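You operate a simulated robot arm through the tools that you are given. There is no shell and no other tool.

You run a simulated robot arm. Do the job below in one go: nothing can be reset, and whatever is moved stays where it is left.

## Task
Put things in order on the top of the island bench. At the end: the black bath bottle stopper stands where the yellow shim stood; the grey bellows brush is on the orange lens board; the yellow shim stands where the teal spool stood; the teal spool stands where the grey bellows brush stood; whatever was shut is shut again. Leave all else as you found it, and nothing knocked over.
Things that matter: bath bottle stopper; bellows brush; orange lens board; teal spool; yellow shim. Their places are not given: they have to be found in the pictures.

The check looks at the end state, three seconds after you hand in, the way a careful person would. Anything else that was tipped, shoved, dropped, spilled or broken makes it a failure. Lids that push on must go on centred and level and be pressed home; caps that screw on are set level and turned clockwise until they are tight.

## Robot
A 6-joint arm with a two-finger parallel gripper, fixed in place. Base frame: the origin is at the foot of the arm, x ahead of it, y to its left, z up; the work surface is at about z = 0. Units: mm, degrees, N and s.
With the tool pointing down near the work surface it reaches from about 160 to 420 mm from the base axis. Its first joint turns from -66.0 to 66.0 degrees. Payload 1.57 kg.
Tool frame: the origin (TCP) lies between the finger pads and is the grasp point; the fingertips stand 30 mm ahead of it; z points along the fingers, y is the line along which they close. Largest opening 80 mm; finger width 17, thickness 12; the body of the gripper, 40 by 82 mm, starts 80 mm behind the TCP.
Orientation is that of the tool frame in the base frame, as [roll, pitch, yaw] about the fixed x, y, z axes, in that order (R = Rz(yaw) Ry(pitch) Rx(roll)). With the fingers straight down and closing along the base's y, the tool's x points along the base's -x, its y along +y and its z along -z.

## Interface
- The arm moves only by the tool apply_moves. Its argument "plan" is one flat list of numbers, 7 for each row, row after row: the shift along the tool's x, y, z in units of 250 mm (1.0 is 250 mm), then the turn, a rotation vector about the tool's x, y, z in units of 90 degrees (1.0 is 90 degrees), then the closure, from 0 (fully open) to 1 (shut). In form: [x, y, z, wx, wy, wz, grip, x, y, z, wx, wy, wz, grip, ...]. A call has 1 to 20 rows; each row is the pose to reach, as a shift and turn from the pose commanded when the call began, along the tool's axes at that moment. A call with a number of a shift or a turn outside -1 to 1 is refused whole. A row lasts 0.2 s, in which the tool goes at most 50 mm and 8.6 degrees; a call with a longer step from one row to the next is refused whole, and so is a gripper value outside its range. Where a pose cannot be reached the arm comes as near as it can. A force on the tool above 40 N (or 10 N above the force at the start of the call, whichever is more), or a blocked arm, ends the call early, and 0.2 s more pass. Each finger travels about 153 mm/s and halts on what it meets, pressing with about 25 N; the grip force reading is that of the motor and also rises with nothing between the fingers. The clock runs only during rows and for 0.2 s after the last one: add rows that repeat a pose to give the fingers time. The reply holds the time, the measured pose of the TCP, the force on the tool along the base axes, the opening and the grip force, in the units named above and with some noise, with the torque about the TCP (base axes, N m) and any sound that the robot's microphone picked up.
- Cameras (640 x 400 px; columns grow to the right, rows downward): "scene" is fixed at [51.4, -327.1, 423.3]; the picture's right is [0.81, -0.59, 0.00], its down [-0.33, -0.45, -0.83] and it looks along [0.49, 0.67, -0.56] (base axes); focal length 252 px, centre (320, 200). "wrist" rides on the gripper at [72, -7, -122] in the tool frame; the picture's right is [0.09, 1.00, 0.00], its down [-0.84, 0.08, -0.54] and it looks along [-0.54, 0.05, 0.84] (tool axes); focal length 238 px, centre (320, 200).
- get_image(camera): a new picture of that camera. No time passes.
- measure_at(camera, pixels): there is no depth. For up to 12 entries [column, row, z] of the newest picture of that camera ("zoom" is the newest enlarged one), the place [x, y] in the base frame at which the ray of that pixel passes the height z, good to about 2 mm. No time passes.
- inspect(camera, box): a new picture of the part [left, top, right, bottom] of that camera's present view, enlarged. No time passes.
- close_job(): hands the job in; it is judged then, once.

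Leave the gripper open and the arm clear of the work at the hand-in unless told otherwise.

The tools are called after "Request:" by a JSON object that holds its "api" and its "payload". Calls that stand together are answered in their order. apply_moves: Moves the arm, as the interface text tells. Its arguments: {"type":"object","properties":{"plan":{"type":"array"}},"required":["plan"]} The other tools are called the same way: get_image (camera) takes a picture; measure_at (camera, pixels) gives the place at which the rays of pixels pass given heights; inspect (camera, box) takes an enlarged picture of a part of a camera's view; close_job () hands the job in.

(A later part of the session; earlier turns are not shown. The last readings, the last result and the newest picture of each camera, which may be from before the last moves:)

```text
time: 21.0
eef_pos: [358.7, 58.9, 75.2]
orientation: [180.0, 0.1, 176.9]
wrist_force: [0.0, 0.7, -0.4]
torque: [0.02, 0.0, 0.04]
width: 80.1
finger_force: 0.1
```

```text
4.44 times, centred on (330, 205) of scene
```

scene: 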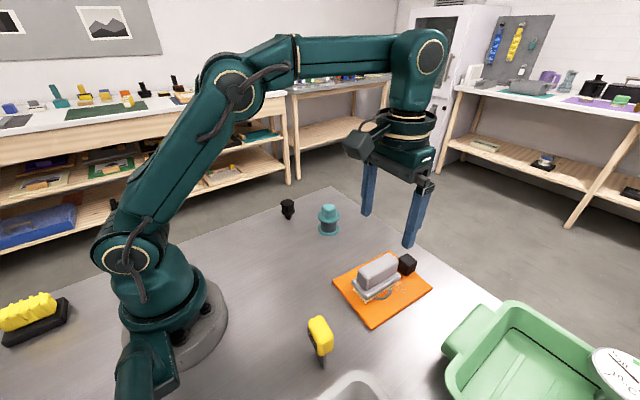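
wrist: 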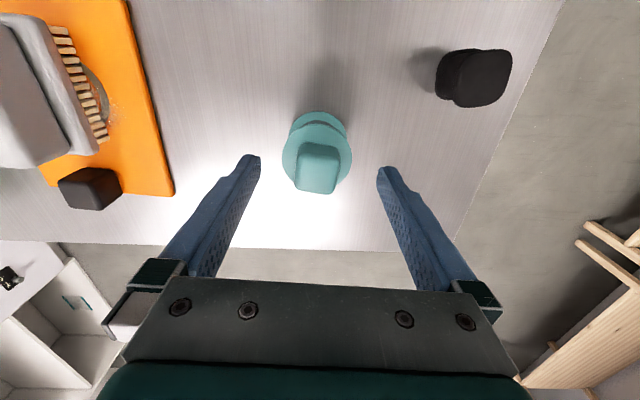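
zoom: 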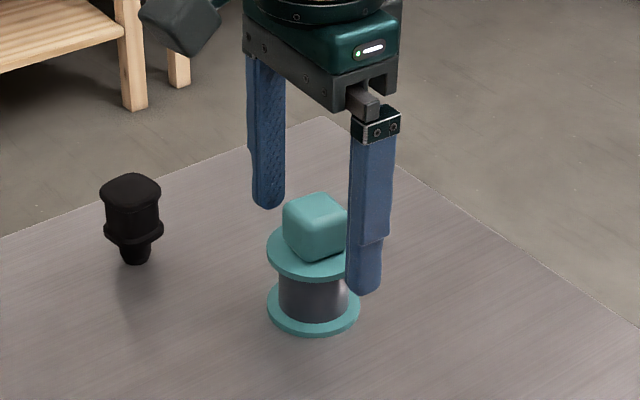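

The knob is now centred between the fingers (zoom col ≈323). I close gently in stages.

Request:
{"api": "apply_moves", "payload": {"plan": [0, 0, 0, 0, 0, 0, 0.4, 0, 0, 0, 0, 0, 0, 0.55, 0, 0, 0, 0, 0, 0, 0.62, 0, 0, 0, 0, 0, 0, 0.7, 0, 0, 0, 0, 0, 0, 0.9, 0, 0, 0, 0, 0, 0, 0.9]}}

Request:
{"api": "inspect", "payload": {"camera": "wrist", "box": [240, 110, 400, 230]}}

Request:
{"api": "inspect", "payload": {"camera": "scene", "box": [280, 160, 380, 250]}}

```text
time: 22.4
eef_pos: [357.9, 59.6, 76.3]
orientation: [-179.9, 0.1, 177.0]
wrist_force: [0.8, -0.3, 0.4]
torque: [-0.01, 0.02, 0.02]
width: 29.2
finger_force: 24.8
```

```text
3.33 times, centred on (320, 170) of wrist
```

zoom: 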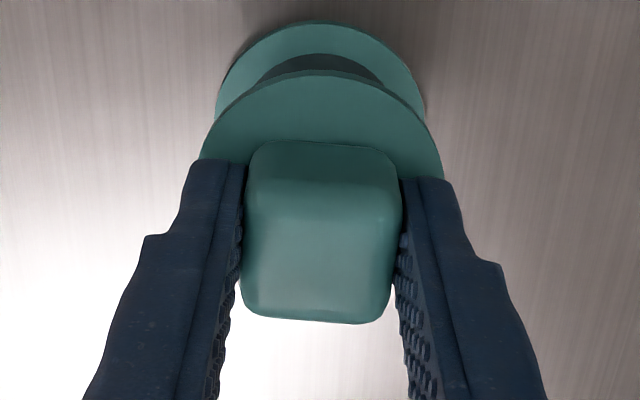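

```text
4.44 times, centred on (330, 205) of scene
```

zoom: 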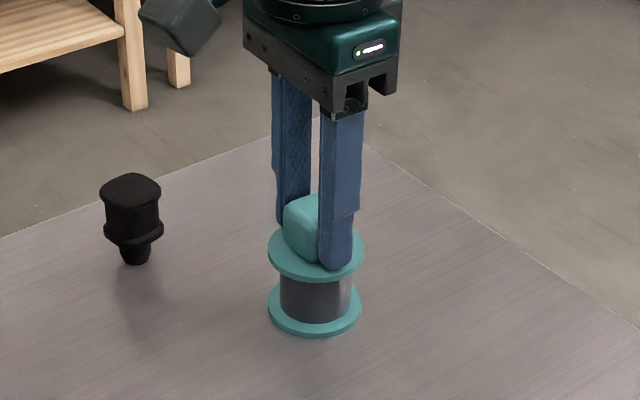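

The spool is held at the knob (29.2 mm), so its old place is about (358,60). I lift straight up 110 mm.

Request:
{"api": "apply_moves", "payload": {"plan": [0, 0, -0.03, 0, 0, 0, 0.9, 0, 0, -0.12, 0, 0, 0, 0.9, 0, 0, -0.24, 0, 0, 0, 0.9, 0, 0, -0.36, 0, 0, 0, 0.9, 0, 0, -0.44, 0, 0, 0, 0.9, 0, 0, -0.44, 0, 0, 0, 0.9]}}

Request:
{"api": "get_image", "payload": {"camera": "wrist"}}

Request:
{"api": "get_image", "payload": {"camera": "scene"}}

```text
time: 23.8
eef_pos: [357.2, 58.1, 185.1]
orientation: [-180.0, 0.1, 177.0]
wrist_force: [-0.8, 0.4, -2.2]
torque: [-0.01, -0.01, -0.01]
width: 29.2
finger_force: 25.0
```

```text
taken
```

wrist: 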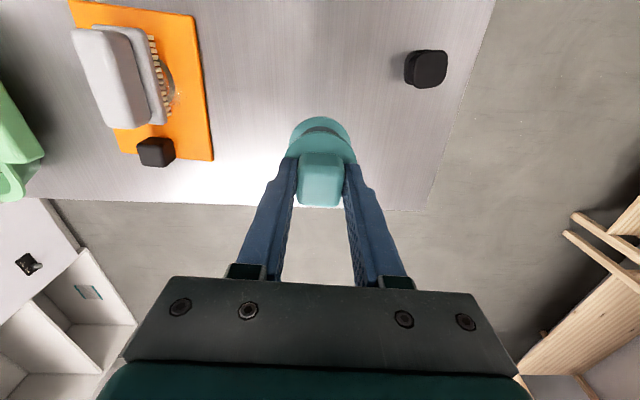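

```text
taken
```

scene: 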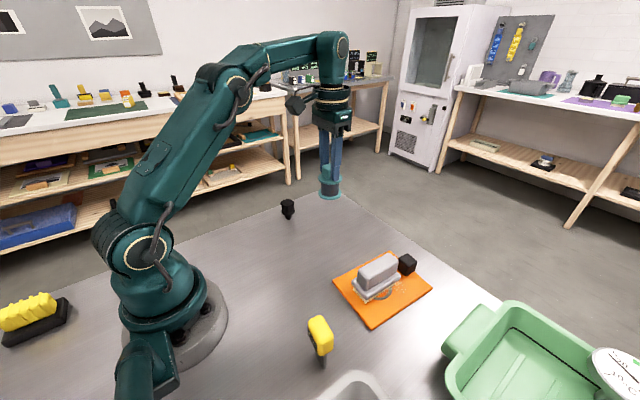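

The spool is lifted level. I carry it at height to the brush's old place (178.5,121).

Request:
{"api": "apply_moves", "payload": {"plan": [0.08, 0.023, 0, 0, 0, 0, 0.9, 0.22, 0.063, 0, 0, 0, 0, 0.9, 0.37, 0.107, 0, 0, 0, 0, 0.9, 0.52, 0.15, 0, 0, 0, 0, 0.9, 0.65, 0.188, 0, 0, 0, 0, 0.9, 0.728, 0.21, 0, 0, 0, 0, 0.9, 0.728, 0.21, 0, 0, 0, 0, 0.9, 0.728, 0.21, 0, 0, 0, 0, 0.9]}}

Request:
{"api": "get_image", "payload": {"camera": "wrist"}}

```text
time: 25.6
eef_pos: [176.3, 120.3, 187.0]
orientation: [180.0, 0.1, 177.0]
wrist_force: [0.4, 0.6, -0.5]
torque: [-0.03, 0.02, 0.02]
width: 29.2
finger_force: 25.2
```

```text
taken
```

wrist: 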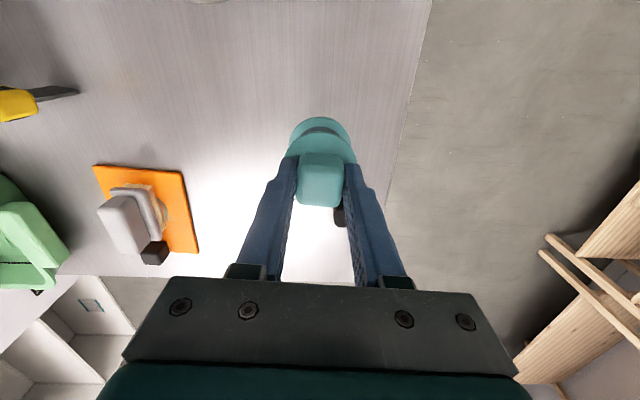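

Over the place at (176.3,120.3). I correct +2.2/+0.7 mm and lower to TCP z≈86, 10 mm above the set-down height of about 76.

Request:
{"api": "apply_moves", "payload": {"plan": [-0.0086, 0.0033, 0.06, 0, 0, 0, 0.9, -0.0086, 0.0033, 0.18, 0, 0, 0, 0.9, -0.0086, 0.0033, 0.3, 0, 0, 0, 0.9, -0.0086, 0.0033, 0.38, 0, 0, 0, 0.9, -0.0086, 0.0033, 0.404, 0, 0, 0, 0.9, -0.0086, 0.0033, 0.404, 0, 0, 0, 0.9]}}

Request:
{"api": "inspect", "payload": {"camera": "scene", "box": [200, 160, 320, 270]}}

```text
time: 27.0
eef_pos: [179.7, 119.3, 84.6]
orientation: [180.0, 0.1, 177.0]
wrist_force: [0.3, 0.6, -1.4]
torque: [0.0, 0.02, -0.04]
width: 29.0
finger_force: 24.9
```

```text
3.64 times, centred on (260, 215) of scene
```

zoom: 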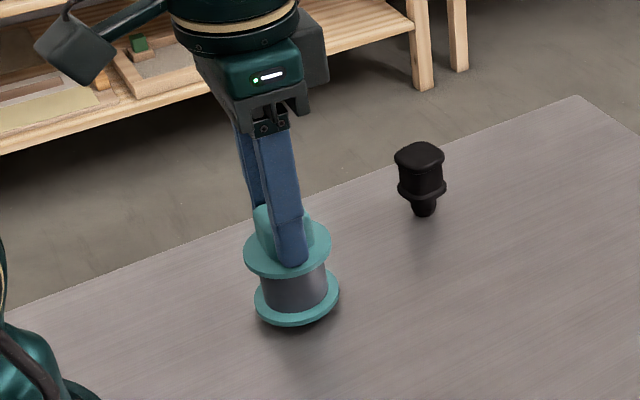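

At (179.7,119.3,84.6). I nudge +1.5 mm in y and go down 6 mm, then feel for the table.

Request:
{"api": "apply_moves", "payload": {"plan": [0.003, 0.006, 0.01, 0, 0, 0, 0.9, 0.003, 0.006, 0.022, 0, 0, 0, 0.9, 0.003, 0.006, 0.022, 0, 0, 0, 0.9]}}

Request:
{"api": "apply_moves", "payload": {"plan": [0, 0, 0.004, 0, 0, 0, 0.9, 0, 0, 0.008, 0, 0, 0, 0.9, 0, 0, 0.008, 0, 0, 0, 0.9]}}

```text
time: 27.8
eef_pos: [180.0, 122.5, 79.8]
orientation: [180.0, 0.0, 176.9]
wrist_force: [0.1, 0.1, -0.2]
torque: [0.01, 0.0, -0.03]
width: 29.5
finger_force: 24.7
```

```text
time: 28.6
eef_pos: [181.1, 122.6, 76.6]
orientation: [-179.9, 0.1, 177.0]
wrist_force: [-0.3, 0.6, -0.7]
torque: [-0.04, 0.01, 0.02]
width: 29.2
finger_force: 25.6
```

No contact yet; the reading is about (180.5,122.5,77). I trim about -1.5/-1.2 mm and then lower on in 0.5–1 mm steps.

Request:
{"api": "apply_moves", "payload": {"plan": [0.0058, -0.005, 0, 0, 0, 0, 0.9, 0.0058, -0.005, 0, 0, 0, 0, 0.9]}}

Request:
{"api": "apply_moves", "payload": {"plan": [0, 0, 0.003, 0, 0, 0, 0.9, 0, 0, 0.005, 0, 0, 0, 0.9, 0, 0, 0.005, 0, 0, 0, 0.9]}}

```text
time: 29.2
eef_pos: [176.6, 121.3, 77.0]
orientation: [-180.0, 0.1, 177.0]
wrist_force: [0.3, -0.1, -1.8]
torque: [-0.01, 0.02, 0.03]
width: 29.2
finger_force: 24.6
```

```text
time: 30.0
eef_pos: [178.0, 122.5, 75.5]
orientation: [-180.0, 0.1, 177.0]
wrist_force: [-0.3, -1.1, 3.4]
torque: [-0.06, -0.05, -0.01]
width: 29.2
finger_force: 24.5
```

Light contact (3.4 N) at z≈75.5 and (178,122). I open the fingers in stages.

Request:
{"api": "apply_moves", "payload": {"plan": [0, 0, 0, 0, 0, 0, 0.62, 0, 0, 0, 0, 0, 0, 0.55, 0, 0, 0, 0, 0, 0, 0.3, 0, 0, 0, 0, 0, 0, 0.0, 0, 0, 0, 0, 0, 0, 0.0]}}

Request:
{"api": "get_image", "payload": {"camera": "wrist"}}

Request:
{"api": "inspect", "payload": {"camera": "scene", "box": [200, 160, 320, 270]}}

```text
time: 31.2
eef_pos: [180.0, 122.0, 76.3]
orientation: [-180.0, 0.1, 176.9]
wrist_force: [-0.1, 1.3, 0.1]
torque: [0.03, 0.03, -0.01]
width: 79.8
finger_force: 0.1
```

```text
taken
```

wrist: 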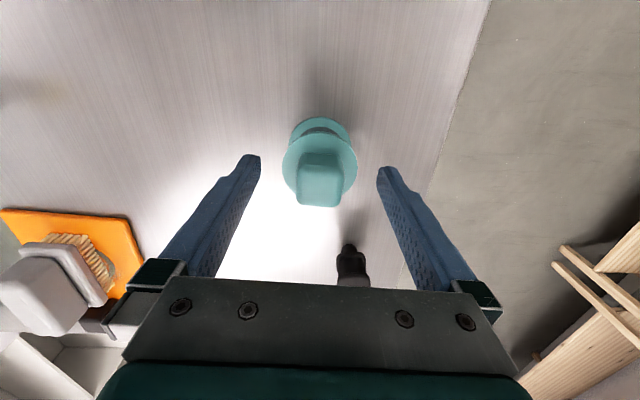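

```text
3.64 times, centred on (260, 215) of scene
```

zoom: 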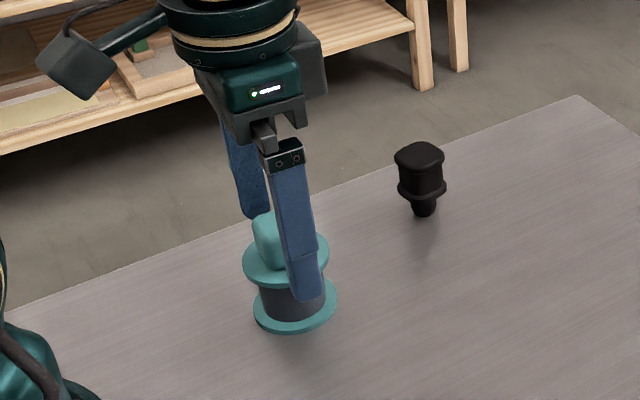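

The spool stands upright on the brush's old place. I raise the arm straight up and check from above.

Request:
{"api": "apply_moves", "payload": {"plan": [0, 0, -0.04, 0, 0, 0, 0, 0, 0, -0.16, 0, 0, 0, 0, 0, 0, -0.32, 0, 0, 0, 0, 0, 0, -0.45, 0, 0, 0, 0, 0, 0, -0.45, 0, 0, 0, 0]}}

Request:
{"api": "get_image", "payload": {"camera": "wrist"}}

Request:
{"api": "get_image", "payload": {"camera": "scene"}}

```text
time: 32.4
eef_pos: [178.3, 122.2, 191.7]
orientation: [180.0, 0.2, 176.9]
wrist_force: [-0.9, 1.2, 0.0]
torque: [0.01, -0.02, 0.02]
width: 80.1
finger_force: 0.2
```

```text
taken
```

wrist: 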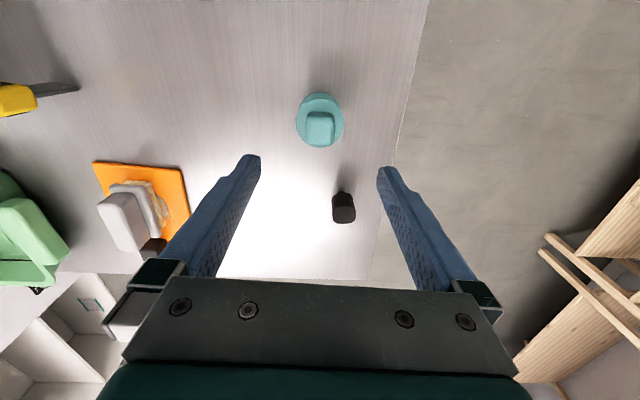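

```text
taken
```

scene: 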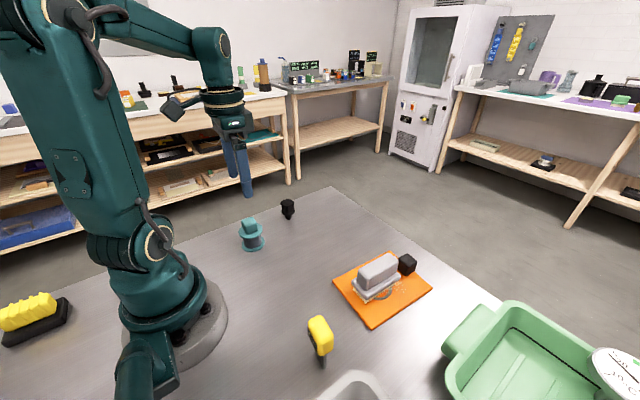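

Good. Next is the shim: at height, I go first to a waypoint near (240,-35) and then on to about (185,-165).

Request:
{"api": "apply_moves", "payload": {"plan": [-0.05, -0.1, -0.01, 0, 0, 0, 0, -0.12, -0.25, -0.02, 0, 0, 0, 0, -0.19, -0.41, -0.03, 0, 0, 0, 0, -0.25, -0.54, -0.03, 0, 0, 0, 0, -0.279, -0.614, -0.03, 0, 0, 0, 0, -0.279, -0.614, -0.03, 0, 0, 0, 0]}}

Request:
{"api": "get_image", "payload": {"camera": "wrist"}}

```text
time: 33.8
eef_pos: [241.4, -34.4, 197.0]
orientation: [-180.0, 0.2, 177.0]
wrist_force: [-0.3, 0.1, 0.0]
torque: [0.06, -0.02, -0.01]
width: 80.3
finger_force: 0.0
```

```text
taken
```

wrist: 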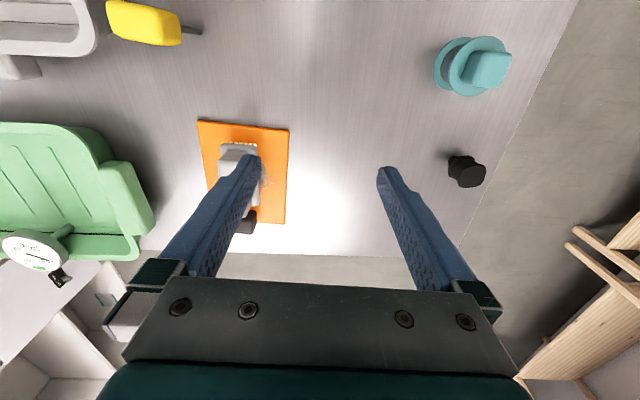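

Now on to about (180,-165,210) to look at the shim.

Request:
{"api": "apply_moves", "payload": {"plan": [0.04, -0.1, -0.01, 0, 0, 0, 0, 0.1, -0.25, -0.025, 0, 0, 0, 0, 0.16, -0.4, -0.04, 0, 0, 0, 0, 0.205, -0.5, -0.05, 0, 0, 0, 0, 0.218, -0.534, -0.052, 0, 0, 0, 0, 0.218, -0.534, -0.052, 0, 0, 0, 0]}}

Request:
{"api": "get_image", "payload": {"camera": "wrist"}}

Request:
{"api": "get_image", "payload": {"camera": "scene"}}

```text
time: 35.2
eef_pos: [179.9, -166.4, 209.9]
orientation: [-179.9, 0.0, 177.0]
wrist_force: [-1.0, 0.0, 0.3]
torque: [0.04, 0.0, 0.01]
width: 80.1
finger_force: 0.0
```

```text
taken
```

wrist: 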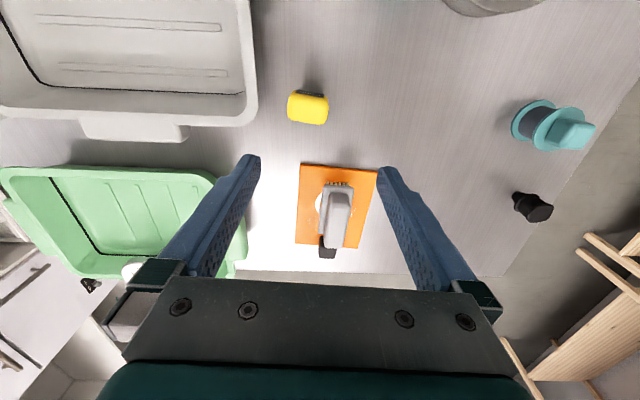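

```text
taken
```

scene: 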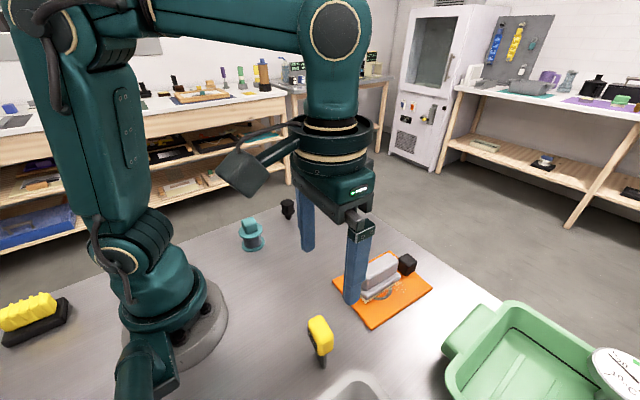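

The shim now shows at wrist (308,107), with the grey tub to its left (edge at col ≈258). I enlarge it.

Request:
{"api": "inspect", "payload": {"camera": "wrist", "box": [270, 70, 350, 140]}}

Request:
{"api": "inspect", "payload": {"camera": "wrist", "box": [220, 40, 360, 150]}}

Request:
{"api": "inspect", "payload": {"camera": "scene", "box": [295, 305, 355, 385]}}

```text
5.71 times, centred on (310, 105) of wrist
```

zoom: 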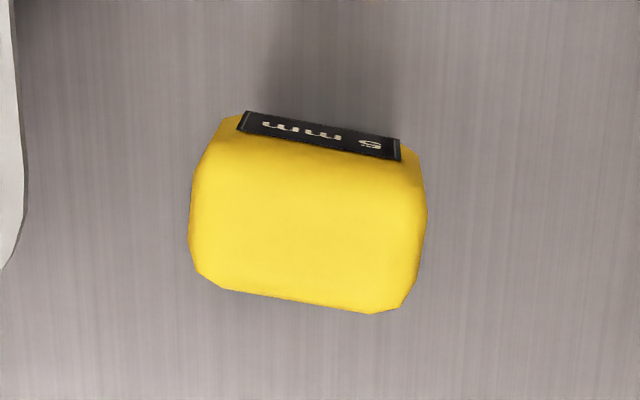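

```text
3.64 times, centred on (290, 95) of wrist
```

zoom: 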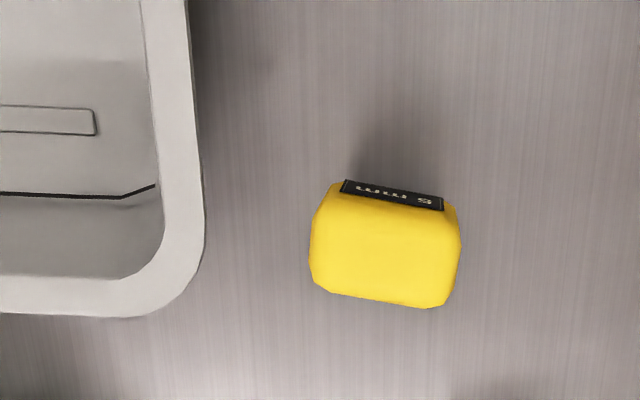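

```text
5.00 times, centred on (325, 345) of scene
```

zoom: 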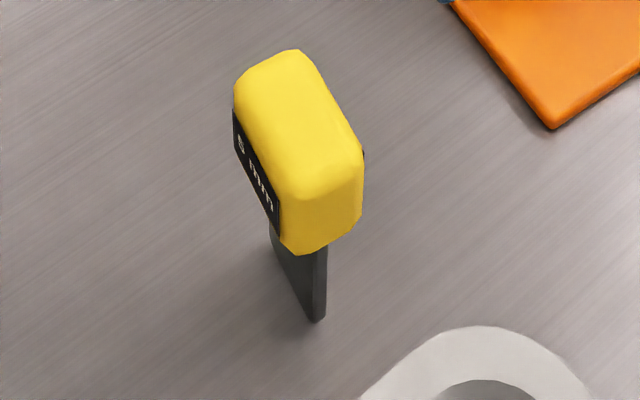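

I measure the shim in both views at several heights: blade foot, handle top and the tub's rim.

Request:
{"api": "measure_at", "payload": {"camera": "scene", "pixels": [[322.6, 368.6, 0], [326, 368.6, 0], [315, 350.6, 0], [320.4, 329, 50], [320.4, 329, 70], [320.4, 329, 90], [308.5, 322, 60], [320.5, 315, 60], [333, 335, 60], [318, 344, 60]]}}

Request:
{"api": "measure_at", "payload": {"camera": "wrist", "pixels": [[307.4, 109.4, 50], [307.4, 109.4, 70], [307.4, 109.4, 90], [292.9, 120.8, 70], [318.8, 124.8, 70], [297, 91, 60], [324, 96, 60], [287.5, 105, 70], [329, 107, 70], [258, 90, 0], [258, 90, 60], [257, 111, 60]]}}

```text
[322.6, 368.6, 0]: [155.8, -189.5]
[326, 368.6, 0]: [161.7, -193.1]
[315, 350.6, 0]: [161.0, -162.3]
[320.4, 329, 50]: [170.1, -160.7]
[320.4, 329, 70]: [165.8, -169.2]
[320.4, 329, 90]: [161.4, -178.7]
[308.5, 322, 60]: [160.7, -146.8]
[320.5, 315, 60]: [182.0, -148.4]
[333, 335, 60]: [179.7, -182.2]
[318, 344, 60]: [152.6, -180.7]
```

```text
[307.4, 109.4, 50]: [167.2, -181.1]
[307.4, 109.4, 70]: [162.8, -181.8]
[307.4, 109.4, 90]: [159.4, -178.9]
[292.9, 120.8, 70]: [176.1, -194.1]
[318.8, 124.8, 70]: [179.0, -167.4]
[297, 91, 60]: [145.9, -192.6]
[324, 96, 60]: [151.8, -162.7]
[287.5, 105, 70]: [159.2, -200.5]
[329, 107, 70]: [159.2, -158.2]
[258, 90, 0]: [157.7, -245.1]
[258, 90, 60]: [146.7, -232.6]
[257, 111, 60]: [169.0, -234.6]
```

The shim stands at about (160.5,-179), its top at z≈90, on a thin foot roughly 6×25 mm, its long side leaning about 8.5° from base y. The tub's rim is near y≈-233. I'll grip its flat faces across the thin direction, which needs a tool turn of about 95° about tool z. I turn in two halves at height, staying above the shim.

Request:
{"api": "apply_moves", "payload": {"plan": [0.02, -0.015, 0, 0, 0, 0.09, 0, 0.04, -0.03, 0, 0, 0, 0.18, 0, 0.06, -0.045, 0, 0, 0, 0.27, 0, 0.075, -0.054, 0, 0, 0, 0.36, 0, 0.075, -0.054, 0, 0, 0, 0.45, 0, 0.075, -0.054, 0, 0, 0, 0.54, 0, 0.075, -0.054, 0, 0, 0, 0.54, 0]}}

Request:
{"api": "apply_moves", "payload": {"plan": [0, 0, 0, 0, 0, 0.09, 0, 0, 0, 0, 0, 0, 0.18, 0, 0, 0, 0, 0, 0, 0.27, 0, 0, 0, 0, 0, 0, 0.36, 0, 0, 0, 0, 0, 0, 0.45, 0, 0, 0, 0, 0, 0, 0.521, 0, 0, 0, 0, 0, 0, 0.521, 0]}}

Request:
{"api": "get_image", "payload": {"camera": "wrist"}}

Request:
{"api": "get_image", "payload": {"camera": "scene"}}

```text
time: 36.8
eef_pos: [160.5, -179.2, 209.0]
orientation: [179.9, 0.1, 128.4]
wrist_force: [-0.4, 0.0, -0.3]
torque: [-0.04, -0.01, -0.03]
width: 79.7
finger_force: 0.1
```

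```text
time: 38.4
eef_pos: [158.9, -178.2, 208.2]
orientation: [179.8, 0.0, 81.4]
wrist_force: [-0.6, -0.3, 0.3]
torque: [0.05, -0.01, 0.0]
width: 80.0
finger_force: 0.0
```

```text
taken
```

wrist: 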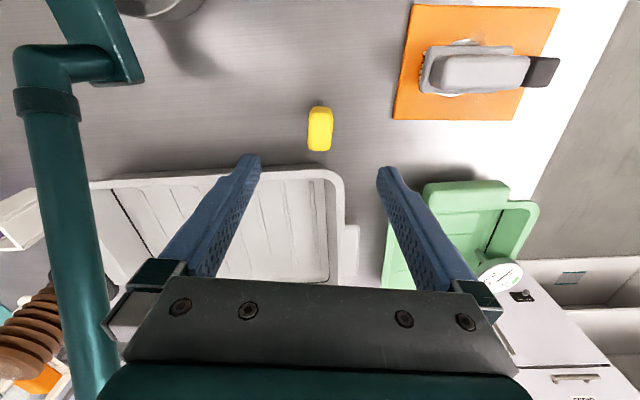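

```text
taken
```

scene: 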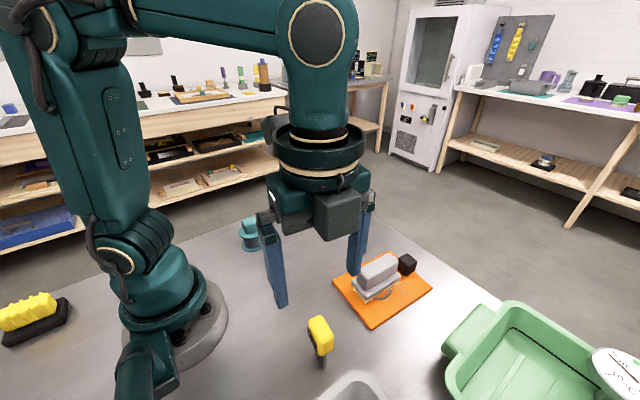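

Turned: the tool now closes along base x (yaw 81.4°) and the shim shows upright in the picture at (320,128). I enlarge it to check angle and centring.

Request:
{"api": "inspect", "payload": {"camera": "wrist", "box": [280, 90, 360, 170]}}

Request:
{"api": "inspect", "payload": {"camera": "wrist", "box": [200, 80, 420, 220]}}

```text
5.00 times, centred on (320, 130) of wrist
```

zoom: 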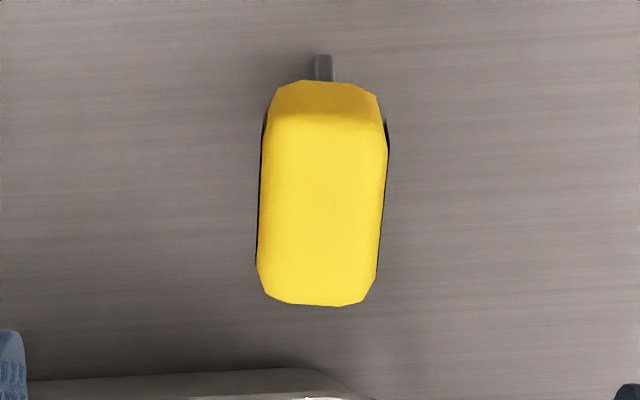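

```text
2.86 times, centred on (310, 150) of wrist
```

zoom: 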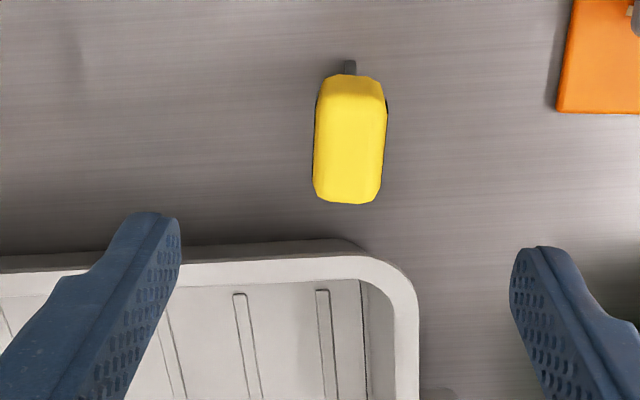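

The shim's angle fits within about 1° and its centre is at (320.4,131.6) against an expected tool axis of (320.5,132), so it is centred. I descend to TCP z≈126 (tips above the shim) and re-check.

Request:
{"api": "apply_moves", "payload": {"plan": [0, 0, 0.08, 0, 0, 0, 0, 0, 0, 0.2, 0, 0, 0, 0, 0, 0, 0.29, 0, 0, 0, 0, 0, 0, 0.33, 0, 0, 0, 0, 0, 0, 0.33, 0, 0, 0, 0]}}

Request:
{"api": "get_image", "payload": {"camera": "wrist"}}

Request:
{"api": "inspect", "payload": {"camera": "wrist", "box": [240, 110, 400, 230]}}

```text
time: 39.6
eef_pos: [159.3, -178.7, 125.2]
orientation: [179.9, 0.1, 81.5]
wrist_force: [1.0, 0.0, 0.3]
torque: [-0.04, 0.03, 0.0]
width: 79.7
finger_force: 0.0
```

```text
taken
```

wrist: 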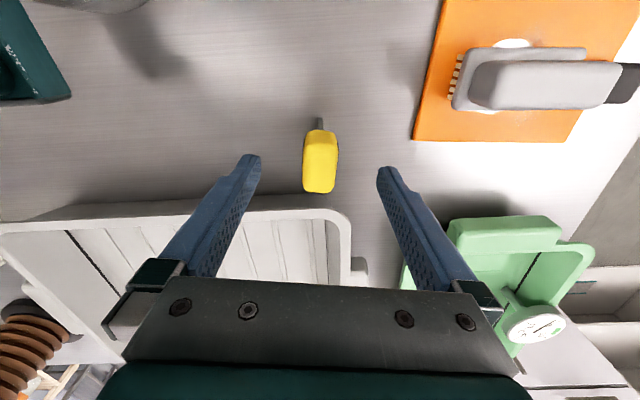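

```text
3.33 times, centred on (320, 170) of wrist
```

zoom: 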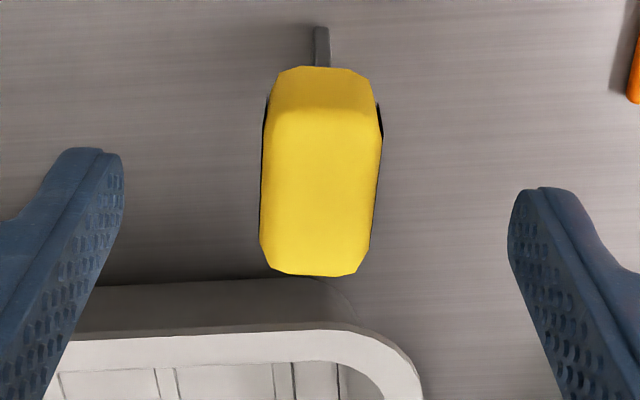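

Still centred (col 320.1). I check the tub rim's distance from the finger's path before going down.

Request:
{"api": "measure_at", "payload": {"camera": "wrist", "pixels": [[260, 212, 0], [260, 212, 40], [260, 212, 60], [300, 208, 40], [300, 208, 60], [260, 194, 0], [232, 195, 0]]}}

Request:
{"api": "inspect", "payload": {"camera": "scene", "box": [280, 290, 440, 400]}}

```text
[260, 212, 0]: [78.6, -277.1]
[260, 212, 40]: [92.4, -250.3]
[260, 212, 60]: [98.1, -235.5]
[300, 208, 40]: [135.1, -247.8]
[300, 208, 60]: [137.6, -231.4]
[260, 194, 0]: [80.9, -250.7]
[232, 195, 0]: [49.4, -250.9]
```

```text
3.64 times, centred on (360, 345) of scene
```

zoom: 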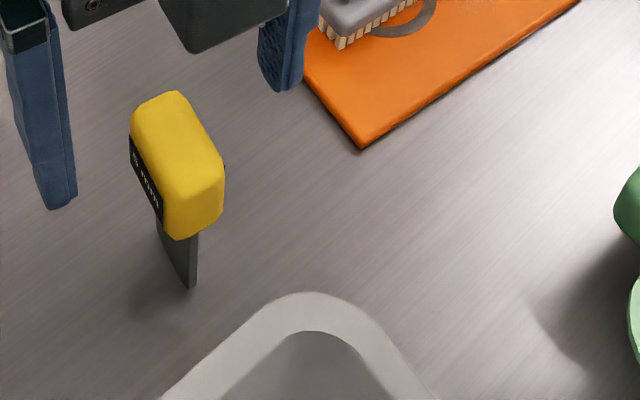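

The tub starts at y≈-231 or further, some 40 mm from the fingers, so the way is clear. I go down 43 mm to TCP z≈82, still open.

Request:
{"api": "apply_moves", "payload": {"plan": [0, 0, 0.05, 0, 0, 0, 0, 0, 0, 0.11, 0, 0, 0, 0, 0, 0, 0.155, 0, 0, 0, 0, 0, 0, 0.172, 0, 0, 0, 0, 0, 0, 0.172, 0, 0, 0, 0]}}

Request:
{"api": "inspect", "payload": {"camera": "wrist", "box": [240, 110, 400, 230]}}

Request:
{"api": "inspect", "payload": {"camera": "scene", "box": [260, 280, 400, 390]}}

```text
time: 40.8
eef_pos: [159.2, -178.2, 81.5]
orientation: [179.8, 0.0, 81.5]
wrist_force: [0.3, 0.7, 1.4]
torque: [0.02, 0.01, 0.01]
width: 80.1
finger_force: 0.1
```

```text
3.33 times, centred on (320, 170) of wrist
```

zoom: 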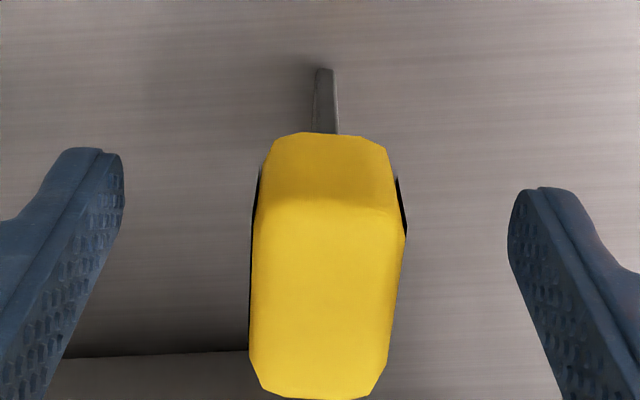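

```text
3.64 times, centred on (330, 335) of scene
```

zoom: 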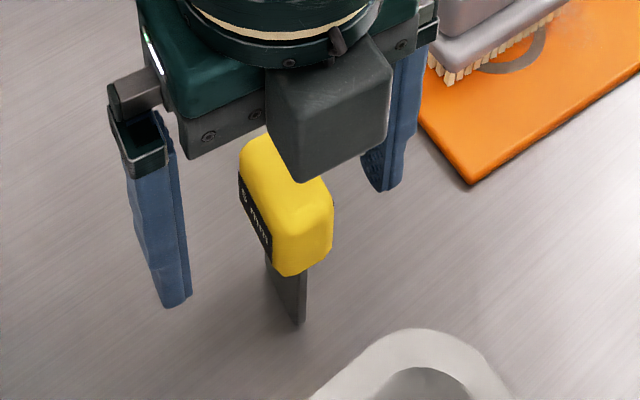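

Centred to within about 0.7 mm. I trim that and close very gently in small stages, since the shim is narrow-footed.

Request:
{"api": "apply_moves", "payload": {"plan": [0, 0.0028, 0, 0, 0, 0, 0.3, 0, 0.0028, 0, 0, 0, 0, 0.5, 0, 0.0028, 0, 0, 0, 0, 0.58, 0, 0.0028, 0, 0, 0, 0, 0.62, 0, 0.0028, 0, 0, 0, 0, 0.65, 0, 0.0028, 0, 0, 0, 0, 0.67, 0, 0.0028, 0, 0, 0, 0, 0.69, 0, 0.0028, 0, 0, 0, 0, 0.72, 0, 0.0028, 0, 0, 0, 0, 0.8, 0, 0.0028, 0, 0, 0, 0, 0.9, 0, 0.0028, 0, 0, 0, 0, 0.9]}}

Request:
{"api": "inspect", "payload": {"camera": "wrist", "box": [240, 110, 400, 230]}}

Request:
{"api": "inspect", "payload": {"camera": "scene", "box": [260, 280, 400, 390]}}

```text
time: 43.2
eef_pos: [160.5, -177.9, 81.1]
orientation: [180.0, 0.0, 81.5]
wrist_force: [0.2, 0.2, 0.4]
torque: [-0.01, -0.03, 0.02]
width: 24.4
finger_force: 25.1
```

```text
3.33 times, centred on (320, 170) of wrist
```

zoom: 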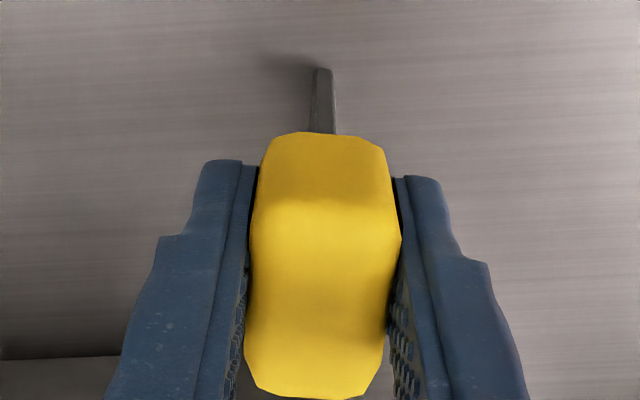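

```text
3.64 times, centred on (330, 335) of scene
```

zoom: 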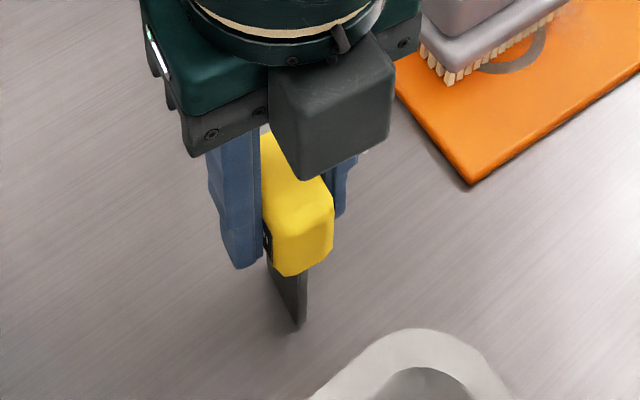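

The shim is held at 24.4 mm; its place is about (160,-178.5), with TCP z≈81.3 when standing. I lift straight up 110 mm.

Request:
{"api": "apply_moves", "payload": {"plan": [0, 0, -0.02, 0, 0, 0, 0.9, 0, 0, -0.1, 0, 0, 0, 0.9, 0, 0, -0.22, 0, 0, 0, 0.9, 0, 0, -0.34, 0, 0, 0, 0.9, 0, 0, -0.44, 0, 0, 0, 0.9, 0, 0, -0.44, 0, 0, 0, 0.9]}}

Request:
{"api": "get_image", "payload": {"camera": "wrist"}}

Request:
{"api": "get_image", "payload": {"camera": "scene"}}

```text
time: 44.6
eef_pos: [160.1, -176.4, 194.5]
orientation: [180.0, 0.0, 81.5]
wrist_force: [0.3, 0.7, -1.0]
torque: [0.03, 0.01, -0.01]
width: 24.5
finger_force: 24.9
```

```text
taken
```

wrist: 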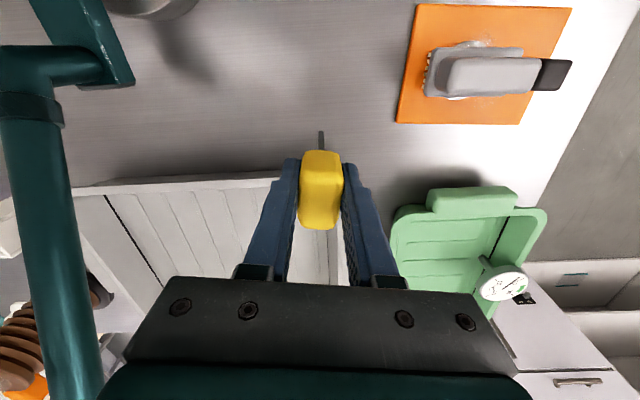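

```text
taken
```

scene: 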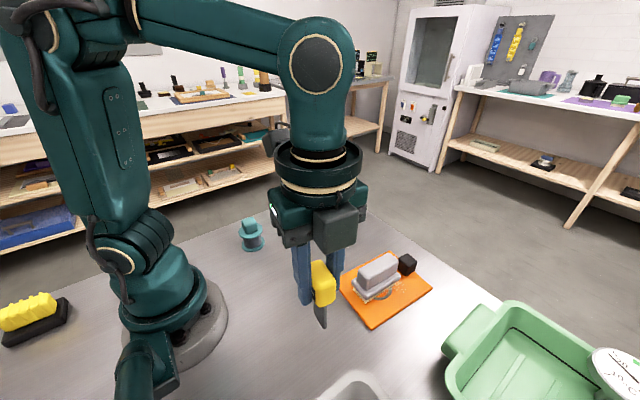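

The shim hangs upright. I carry it at height toward the spool's old place, first half to about (260,-60).

Request:
{"api": "apply_moves", "payload": {"plan": [0.06, 0.04, 0, 0, 0, 0, 0.9, 0.18, 0.11, 0, 0, 0, 0, 0.9, 0.31, 0.19, 0, 0, 0, 0, 0.9, 0.43, 0.27, 0, 0, 0, 0, 0.9, 0.522, 0.326, 0, 0, 0, 0, 0.9, 0.522, 0.326, 0, 0, 0, 0, 0.9]}}

Request:
{"api": "get_image", "payload": {"camera": "wrist"}}

```text
time: 46.0
eef_pos: [262.2, -61.1, 195.7]
orientation: [179.9, 0.0, 81.5]
wrist_force: [0.9, -0.4, -1.4]
torque: [-0.02, 0.03, -0.01]
width: 24.2
finger_force: 24.9
```

```text
taken
```

wrist: 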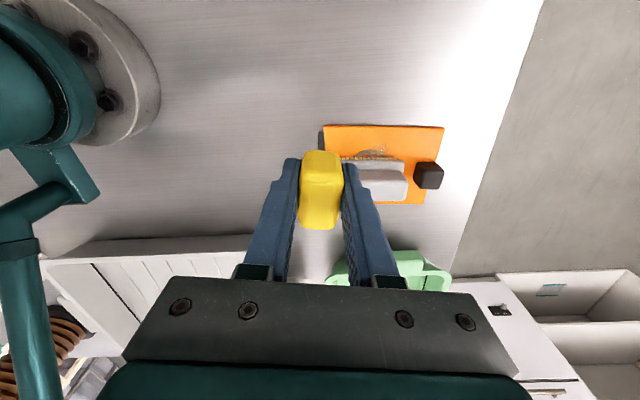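

Second half: to (358,60) at the same height.

Request:
{"api": "apply_moves", "payload": {"plan": [0.06, 0.035, 0, 0, 0, 0, 0.9, 0.18, 0.103, 0, 0, 0, 0, 0.9, 0.31, 0.178, 0, 0, 0, 0, 0.9, 0.44, 0.252, 0, 0, 0, 0, 0.9, 0.536, 0.307, 0, 0, 0, 0, 0.9, 0.536, 0.307, 0, 0, 0, 0, 0.9, 0.536, 0.307, 0, 0, 0, 0, 0.9]}}

Request:
{"api": "get_image", "payload": {"camera": "wrist"}}

Request:
{"api": "get_image", "payload": {"camera": "scene"}}

```text
time: 47.6
eef_pos: [354.6, 58.8, 195.1]
orientation: [180.0, 0.0, 81.5]
wrist_force: [0.4, 0.3, -0.7]
torque: [0.01, 0.03, 0.01]
width: 24.2
finger_force: 25.3
```

```text
taken
```

wrist: 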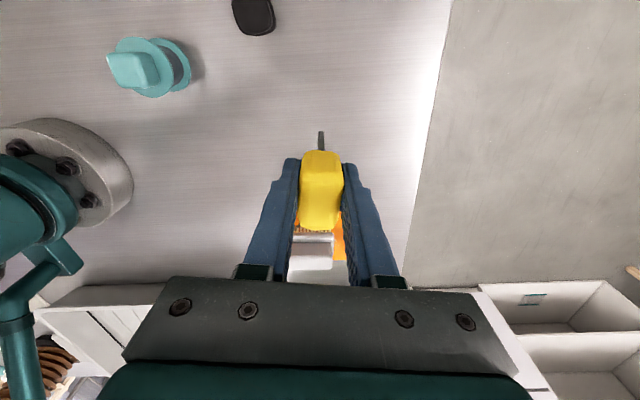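

```text
taken
```

scene: 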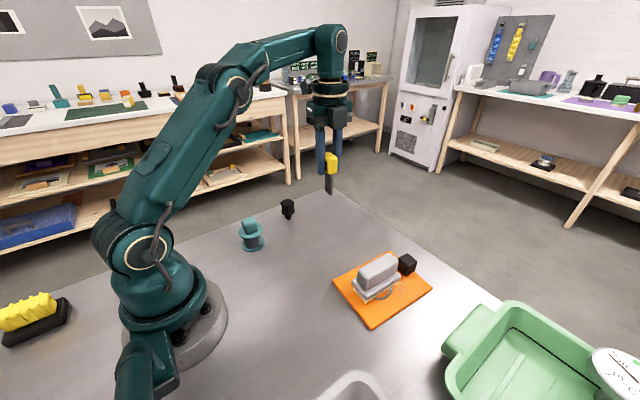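

At (354.6,58.8), yaw unchanged. I correct +3.4/+1.2 mm and lower to TCP z≈96.

Request:
{"api": "apply_moves", "payload": {"plan": [0.0068, 0.0127, 0.05, 0, 0, 0, 0.9, 0.0068, 0.0127, 0.17, 0, 0, 0, 0.9, 0.0068, 0.0127, 0.29, 0, 0, 0, 0.9, 0.0068, 0.0127, 0.37, 0, 0, 0, 0.9, 0.0068, 0.0127, 0.396, 0, 0, 0, 0.9, 0.0068, 0.0127, 0.396, 0, 0, 0, 0.9]}}

Request:
{"api": "apply_moves", "payload": {"plan": [0, 0, 0, 0, 0, 0, 0.9]}}

Request:
{"api": "inspect", "payload": {"camera": "scene", "box": [270, 150, 400, 250]}}

```text
time: 49.0
eef_pos: [358.6, 60.6, 95.7]
orientation: [179.9, 0.0, 81.5]
wrist_force: [0.3, -0.3, -0.1]
torque: [0.01, 0.04, 0.0]
width: 24.4
finger_force: 24.5
```

```text
time: 49.4
eef_pos: [357.9, 60.6, 95.3]
orientation: [179.9, 0.0, 81.4]
wrist_force: [0.3, 0.3, -0.5]
torque: [0.01, -0.02, 0.02]
width: 24.3
finger_force: 25.0
```

```text
4.00 times, centred on (335, 200) of scene
```

zoom: 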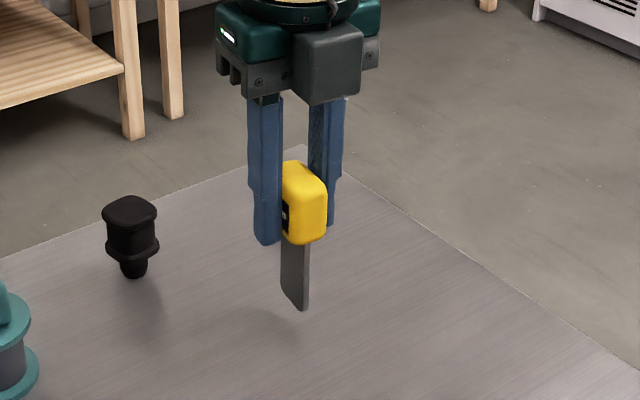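

On target at (358.2,60.6,95.5), with the blade hanging vertical. I lower to z≈84 and then feel for the table in small steps.

Request:
{"api": "apply_moves", "payload": {"plan": [0, 0, 0.015, 0, 0, 0, 0.9, 0, 0, 0.03, 0, 0, 0, 0.9, 0, 0, 0.042, 0, 0, 0, 0.9, 0, 0, 0.042, 0, 0, 0, 0.9]}}

Request:
{"api": "apply_moves", "payload": {"plan": [0, 0, 0.003, 0, 0, 0, 0.9, 0, 0, 0.006, 0, 0, 0, 0.9, 0, 0, 0.006, 0, 0, 0, 0.9]}}

```text
time: 50.4
eef_pos: [359.0, 61.3, 83.4]
orientation: [179.8, 0.0, 81.5]
wrist_force: [0.5, 0.6, -0.5]
torque: [0.03, -0.03, -0.01]
width: 24.4
finger_force: 24.8
```

```text
time: 51.2
eef_pos: [358.6, 59.6, 81.5]
orientation: [179.9, 0.0, 81.5]
wrist_force: [0.4, 0.6, 0.0]
torque: [-0.03, 0.0, -0.02]
width: 24.4
finger_force: 25.0
```

No contact yet at z≈82. I lower by 0.5 mm steps.

Request:
{"api": "apply_moves", "payload": {"plan": [0, 0, 0.002, 0, 0, 0, 0.9, 0, 0, 0.004, 0, 0, 0, 0.9, 0, 0, 0.004, 0, 0, 0, 0.9]}}

Request:
{"api": "inspect", "payload": {"camera": "scene", "box": [290, 170, 390, 250]}}

```text
time: 52.0
eef_pos: [360.1, 61.3, 82.6]
orientation: [179.9, 0.0, 81.5]
wrist_force: [-0.9, -1.2, 7.6]
torque: [-0.14, 0.06, 0.03]
width: 24.4
finger_force: 25.4
```

```text
5.00 times, centred on (340, 210) of scene
```

zoom: 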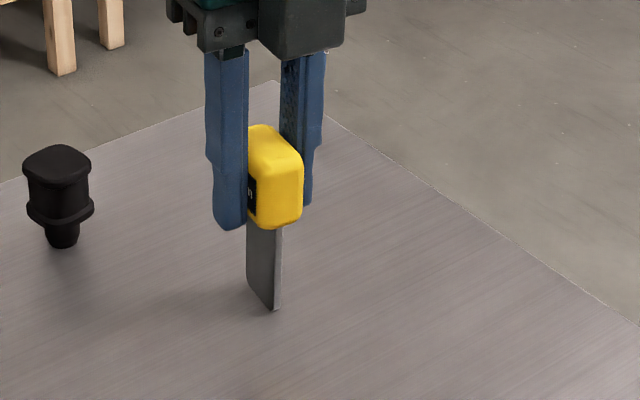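

Contact of 7.6 N: the blade's foot is on the table. I ease off a hair (0.3 mm) and then open very slowly and evenly.

Request:
{"api": "apply_moves", "payload": {"plan": [0, 0, -0.0012, 0, 0, 0, 0.9, 0, 0, -0.0012, 0, 0, 0, 0.9]}}

Request:
{"api": "apply_moves", "payload": {"plan": [0, 0, 0, 0, 0, 0, 0.7, 0, 0, 0, 0, 0, 0, 0.695, 0, 0, 0, 0, 0, 0, 0.69, 0, 0, 0, 0, 0, 0, 0.685, 0, 0, 0, 0, 0, 0, 0.68, 0, 0, 0, 0, 0, 0, 0.67, 0, 0, 0, 0, 0, 0, 0.66, 0, 0, 0, 0, 0, 0, 0.65, 0, 0, 0, 0, 0, 0, 0.62, 0, 0, 0, 0, 0, 0, 0.58, 0, 0, 0, 0, 0, 0, 0.5, 0, 0, 0, 0, 0, 0, 0.35, 0, 0, 0, 0, 0, 0, 0.2, 0, 0, 0, 0, 0, 0, 0.2]}}

Request:
{"api": "get_image", "payload": {"camera": "wrist"}}

Request:
{"api": "inspect", "payload": {"camera": "scene", "box": [290, 170, 390, 250]}}

```text
time: 52.6
eef_pos: [359.5, 60.8, 82.0]
orientation: [179.8, 0.0, 81.5]
wrist_force: [-2.7, -1.8, 13.1]
torque: [-0.2, 0.19, 0.0]
width: 24.5
finger_force: 25.6
```

```text
time: 55.6
eef_pos: [359.1, 59.8, 81.4]
orientation: [179.9, 0.1, 81.5]
wrist_force: [0.0, -0.2, 0.0]
torque: [0.01, 0.0, -0.03]
width: 63.9
finger_force: 0.1
```

```text
taken
```

wrist: 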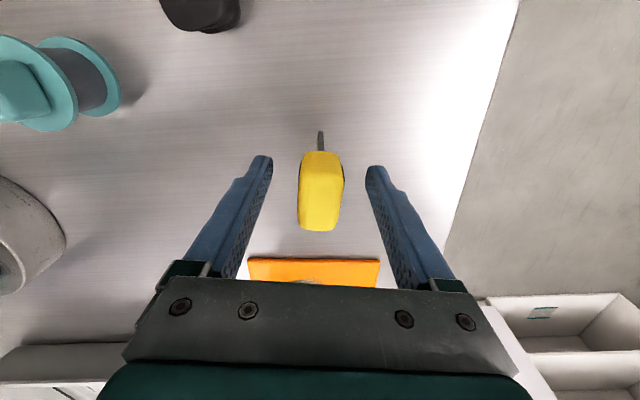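

```text
5.00 times, centred on (340, 210) of scene
```

zoom: 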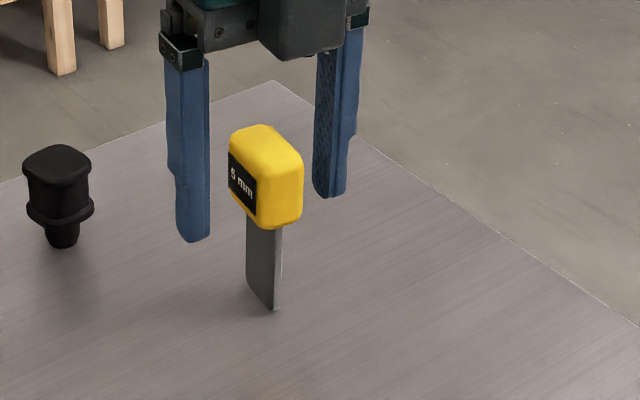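

The shim stands upright and free. I raise the arm straight up.

Request:
{"api": "apply_moves", "payload": {"plan": [0, 0, -0.04, 0, 0, 0, 0.1, 0, 0, -0.14, 0, 0, 0, 0, 0, 0, -0.28, 0, 0, 0, 0, 0, 0, -0.42, 0, 0, 0, 0, 0, 0, -0.48, 0, 0, 0, 0, 0, 0, -0.48, 0, 0, 0, 0]}}

Request:
{"api": "get_image", "payload": {"camera": "wrist"}}

Request:
{"api": "get_image", "payload": {"camera": "scene"}}

```text
time: 57.0
eef_pos: [357.9, 62.0, 202.5]
orientation: [179.9, 0.0, 81.5]
wrist_force: [0.5, -0.5, -0.3]
torque: [0.0, 0.03, 0.01]
width: 80.1
finger_force: 0.1
```

```text
taken
```

wrist: 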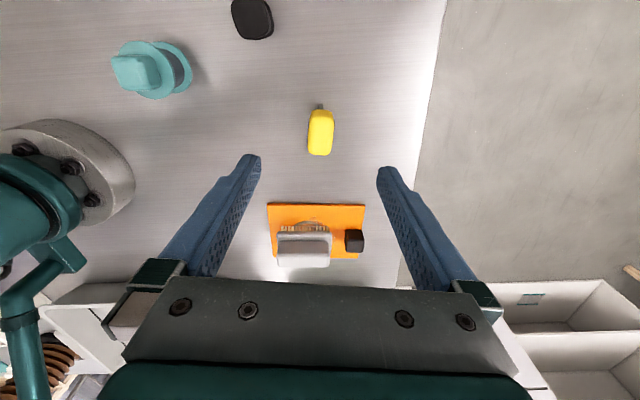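

```text
taken
```

scene: 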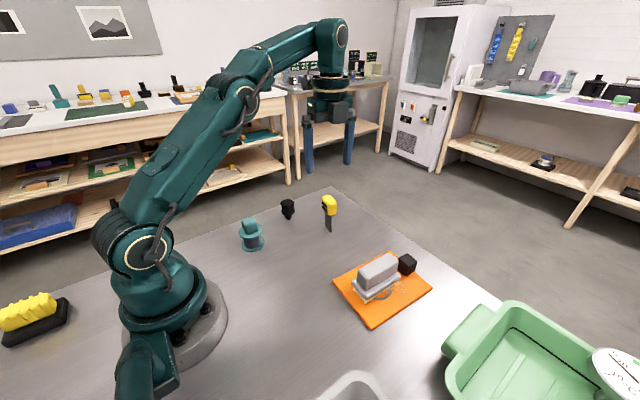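

All three are in place. Now the stopper at about (296,156): I move there at height while turning the tool back by 98° in two calls.

Request:
{"api": "apply_moves", "payload": {"plan": [0.05, -0.06, 0, 0, 0, -0.09, 0, 0.12, -0.14, 0, 0, 0, -0.18, 0, 0.19, -0.22, 0, 0, 0, -0.27, 0, 0.25, -0.3, 0, 0, 0, -0.36, 0, 0.285, -0.338, 0, 0, 0, -0.45, 0, 0.285, -0.338, 0, 0, 0, -0.54, 0, 0.285, -0.338, 0, 0, 0, -0.54, 0]}}

Request:
{"api": "apply_moves", "payload": {"plan": [0, 0, 0, 0, 0, -0.09, 0, 0, 0, 0, 0, 0, -0.18, 0, 0, 0, 0, 0, 0, -0.27, 0, 0, 0, 0, 0, 0, -0.36, 0, 0, 0, 0, 0, 0, -0.45, 0, 0, 0, 0, 0, 0, -0.54, 0, 0, 0, 0, 0, 0, -0.555, 0, 0, 0, 0, 0, 0, -0.555, 0]}}

Request:
{"api": "get_image", "payload": {"camera": "wrist"}}

Request:
{"api": "inspect", "payload": {"camera": "wrist", "box": [280, 90, 390, 180]}}

```text
time: 58.6
eef_pos: [285.8, 144.0, 202.1]
orientation: [179.9, 0.2, 130.2]
wrist_force: [-0.3, -0.5, 0.1]
torque: [0.0, -0.03, -0.02]
width: 80.0
finger_force: 0.0
```

```text
time: 60.4
eef_pos: [285.9, 143.8, 203.0]
orientation: [180.0, 0.1, -180.0]
wrist_force: [0.6, -1.3, 0.2]
torque: [-0.02, 0.01, 0.03]
width: 80.0
finger_force: 0.0
```

```text
taken
```

wrist: 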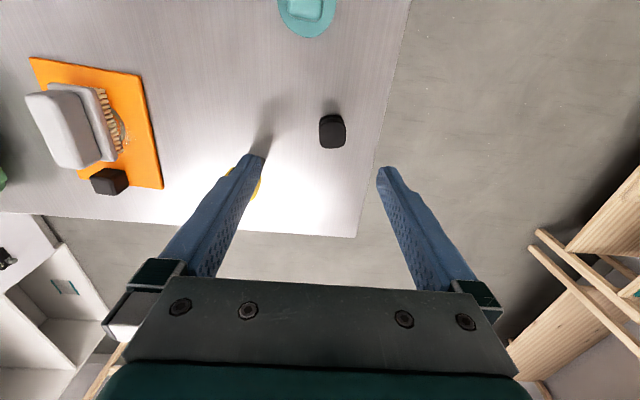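

```text
4.44 times, centred on (335, 135) of wrist
```

zoom: 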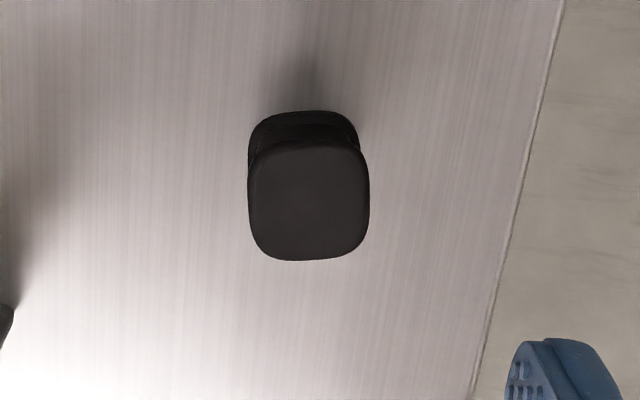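

The stopper's cap is at (332.5,135.5) and looks turned about +7° from the tool. I cross-measure its centre and height.

Request:
{"api": "measure_at", "payload": {"camera": "wrist", "pixels": [[332.5, 135.5, 40], [332.5, 135.5, 50], [319.2, 135.5, 47], [346.2, 135.5, 47], [332.5, 123, 47], [332.5, 148.5, 47]]}}

Request:
{"api": "measure_at", "payload": {"camera": "scene", "pixels": [[287.4, 203.6, 40], [287.4, 203.6, 50], [288.3, 219, 0], [288.3, 218.3, 0], [288, 212, 15], [288, 212, 25]]}}

Request:
{"api": "inspect", "payload": {"camera": "scene", "box": [270, 190, 310, 225]}}

```text
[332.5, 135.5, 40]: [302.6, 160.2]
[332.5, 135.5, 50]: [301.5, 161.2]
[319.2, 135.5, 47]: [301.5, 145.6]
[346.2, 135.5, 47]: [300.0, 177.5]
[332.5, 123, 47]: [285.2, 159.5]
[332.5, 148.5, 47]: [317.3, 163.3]
```

```text
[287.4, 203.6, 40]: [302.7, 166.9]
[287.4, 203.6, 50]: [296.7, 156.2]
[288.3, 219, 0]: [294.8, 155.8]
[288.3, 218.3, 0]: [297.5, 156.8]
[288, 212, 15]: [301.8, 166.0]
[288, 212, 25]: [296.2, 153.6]
```

```text
11.43 times, centred on (290, 208) of scene
```

zoom: 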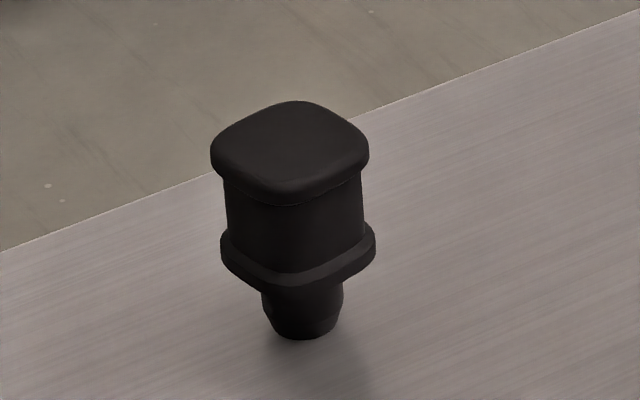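

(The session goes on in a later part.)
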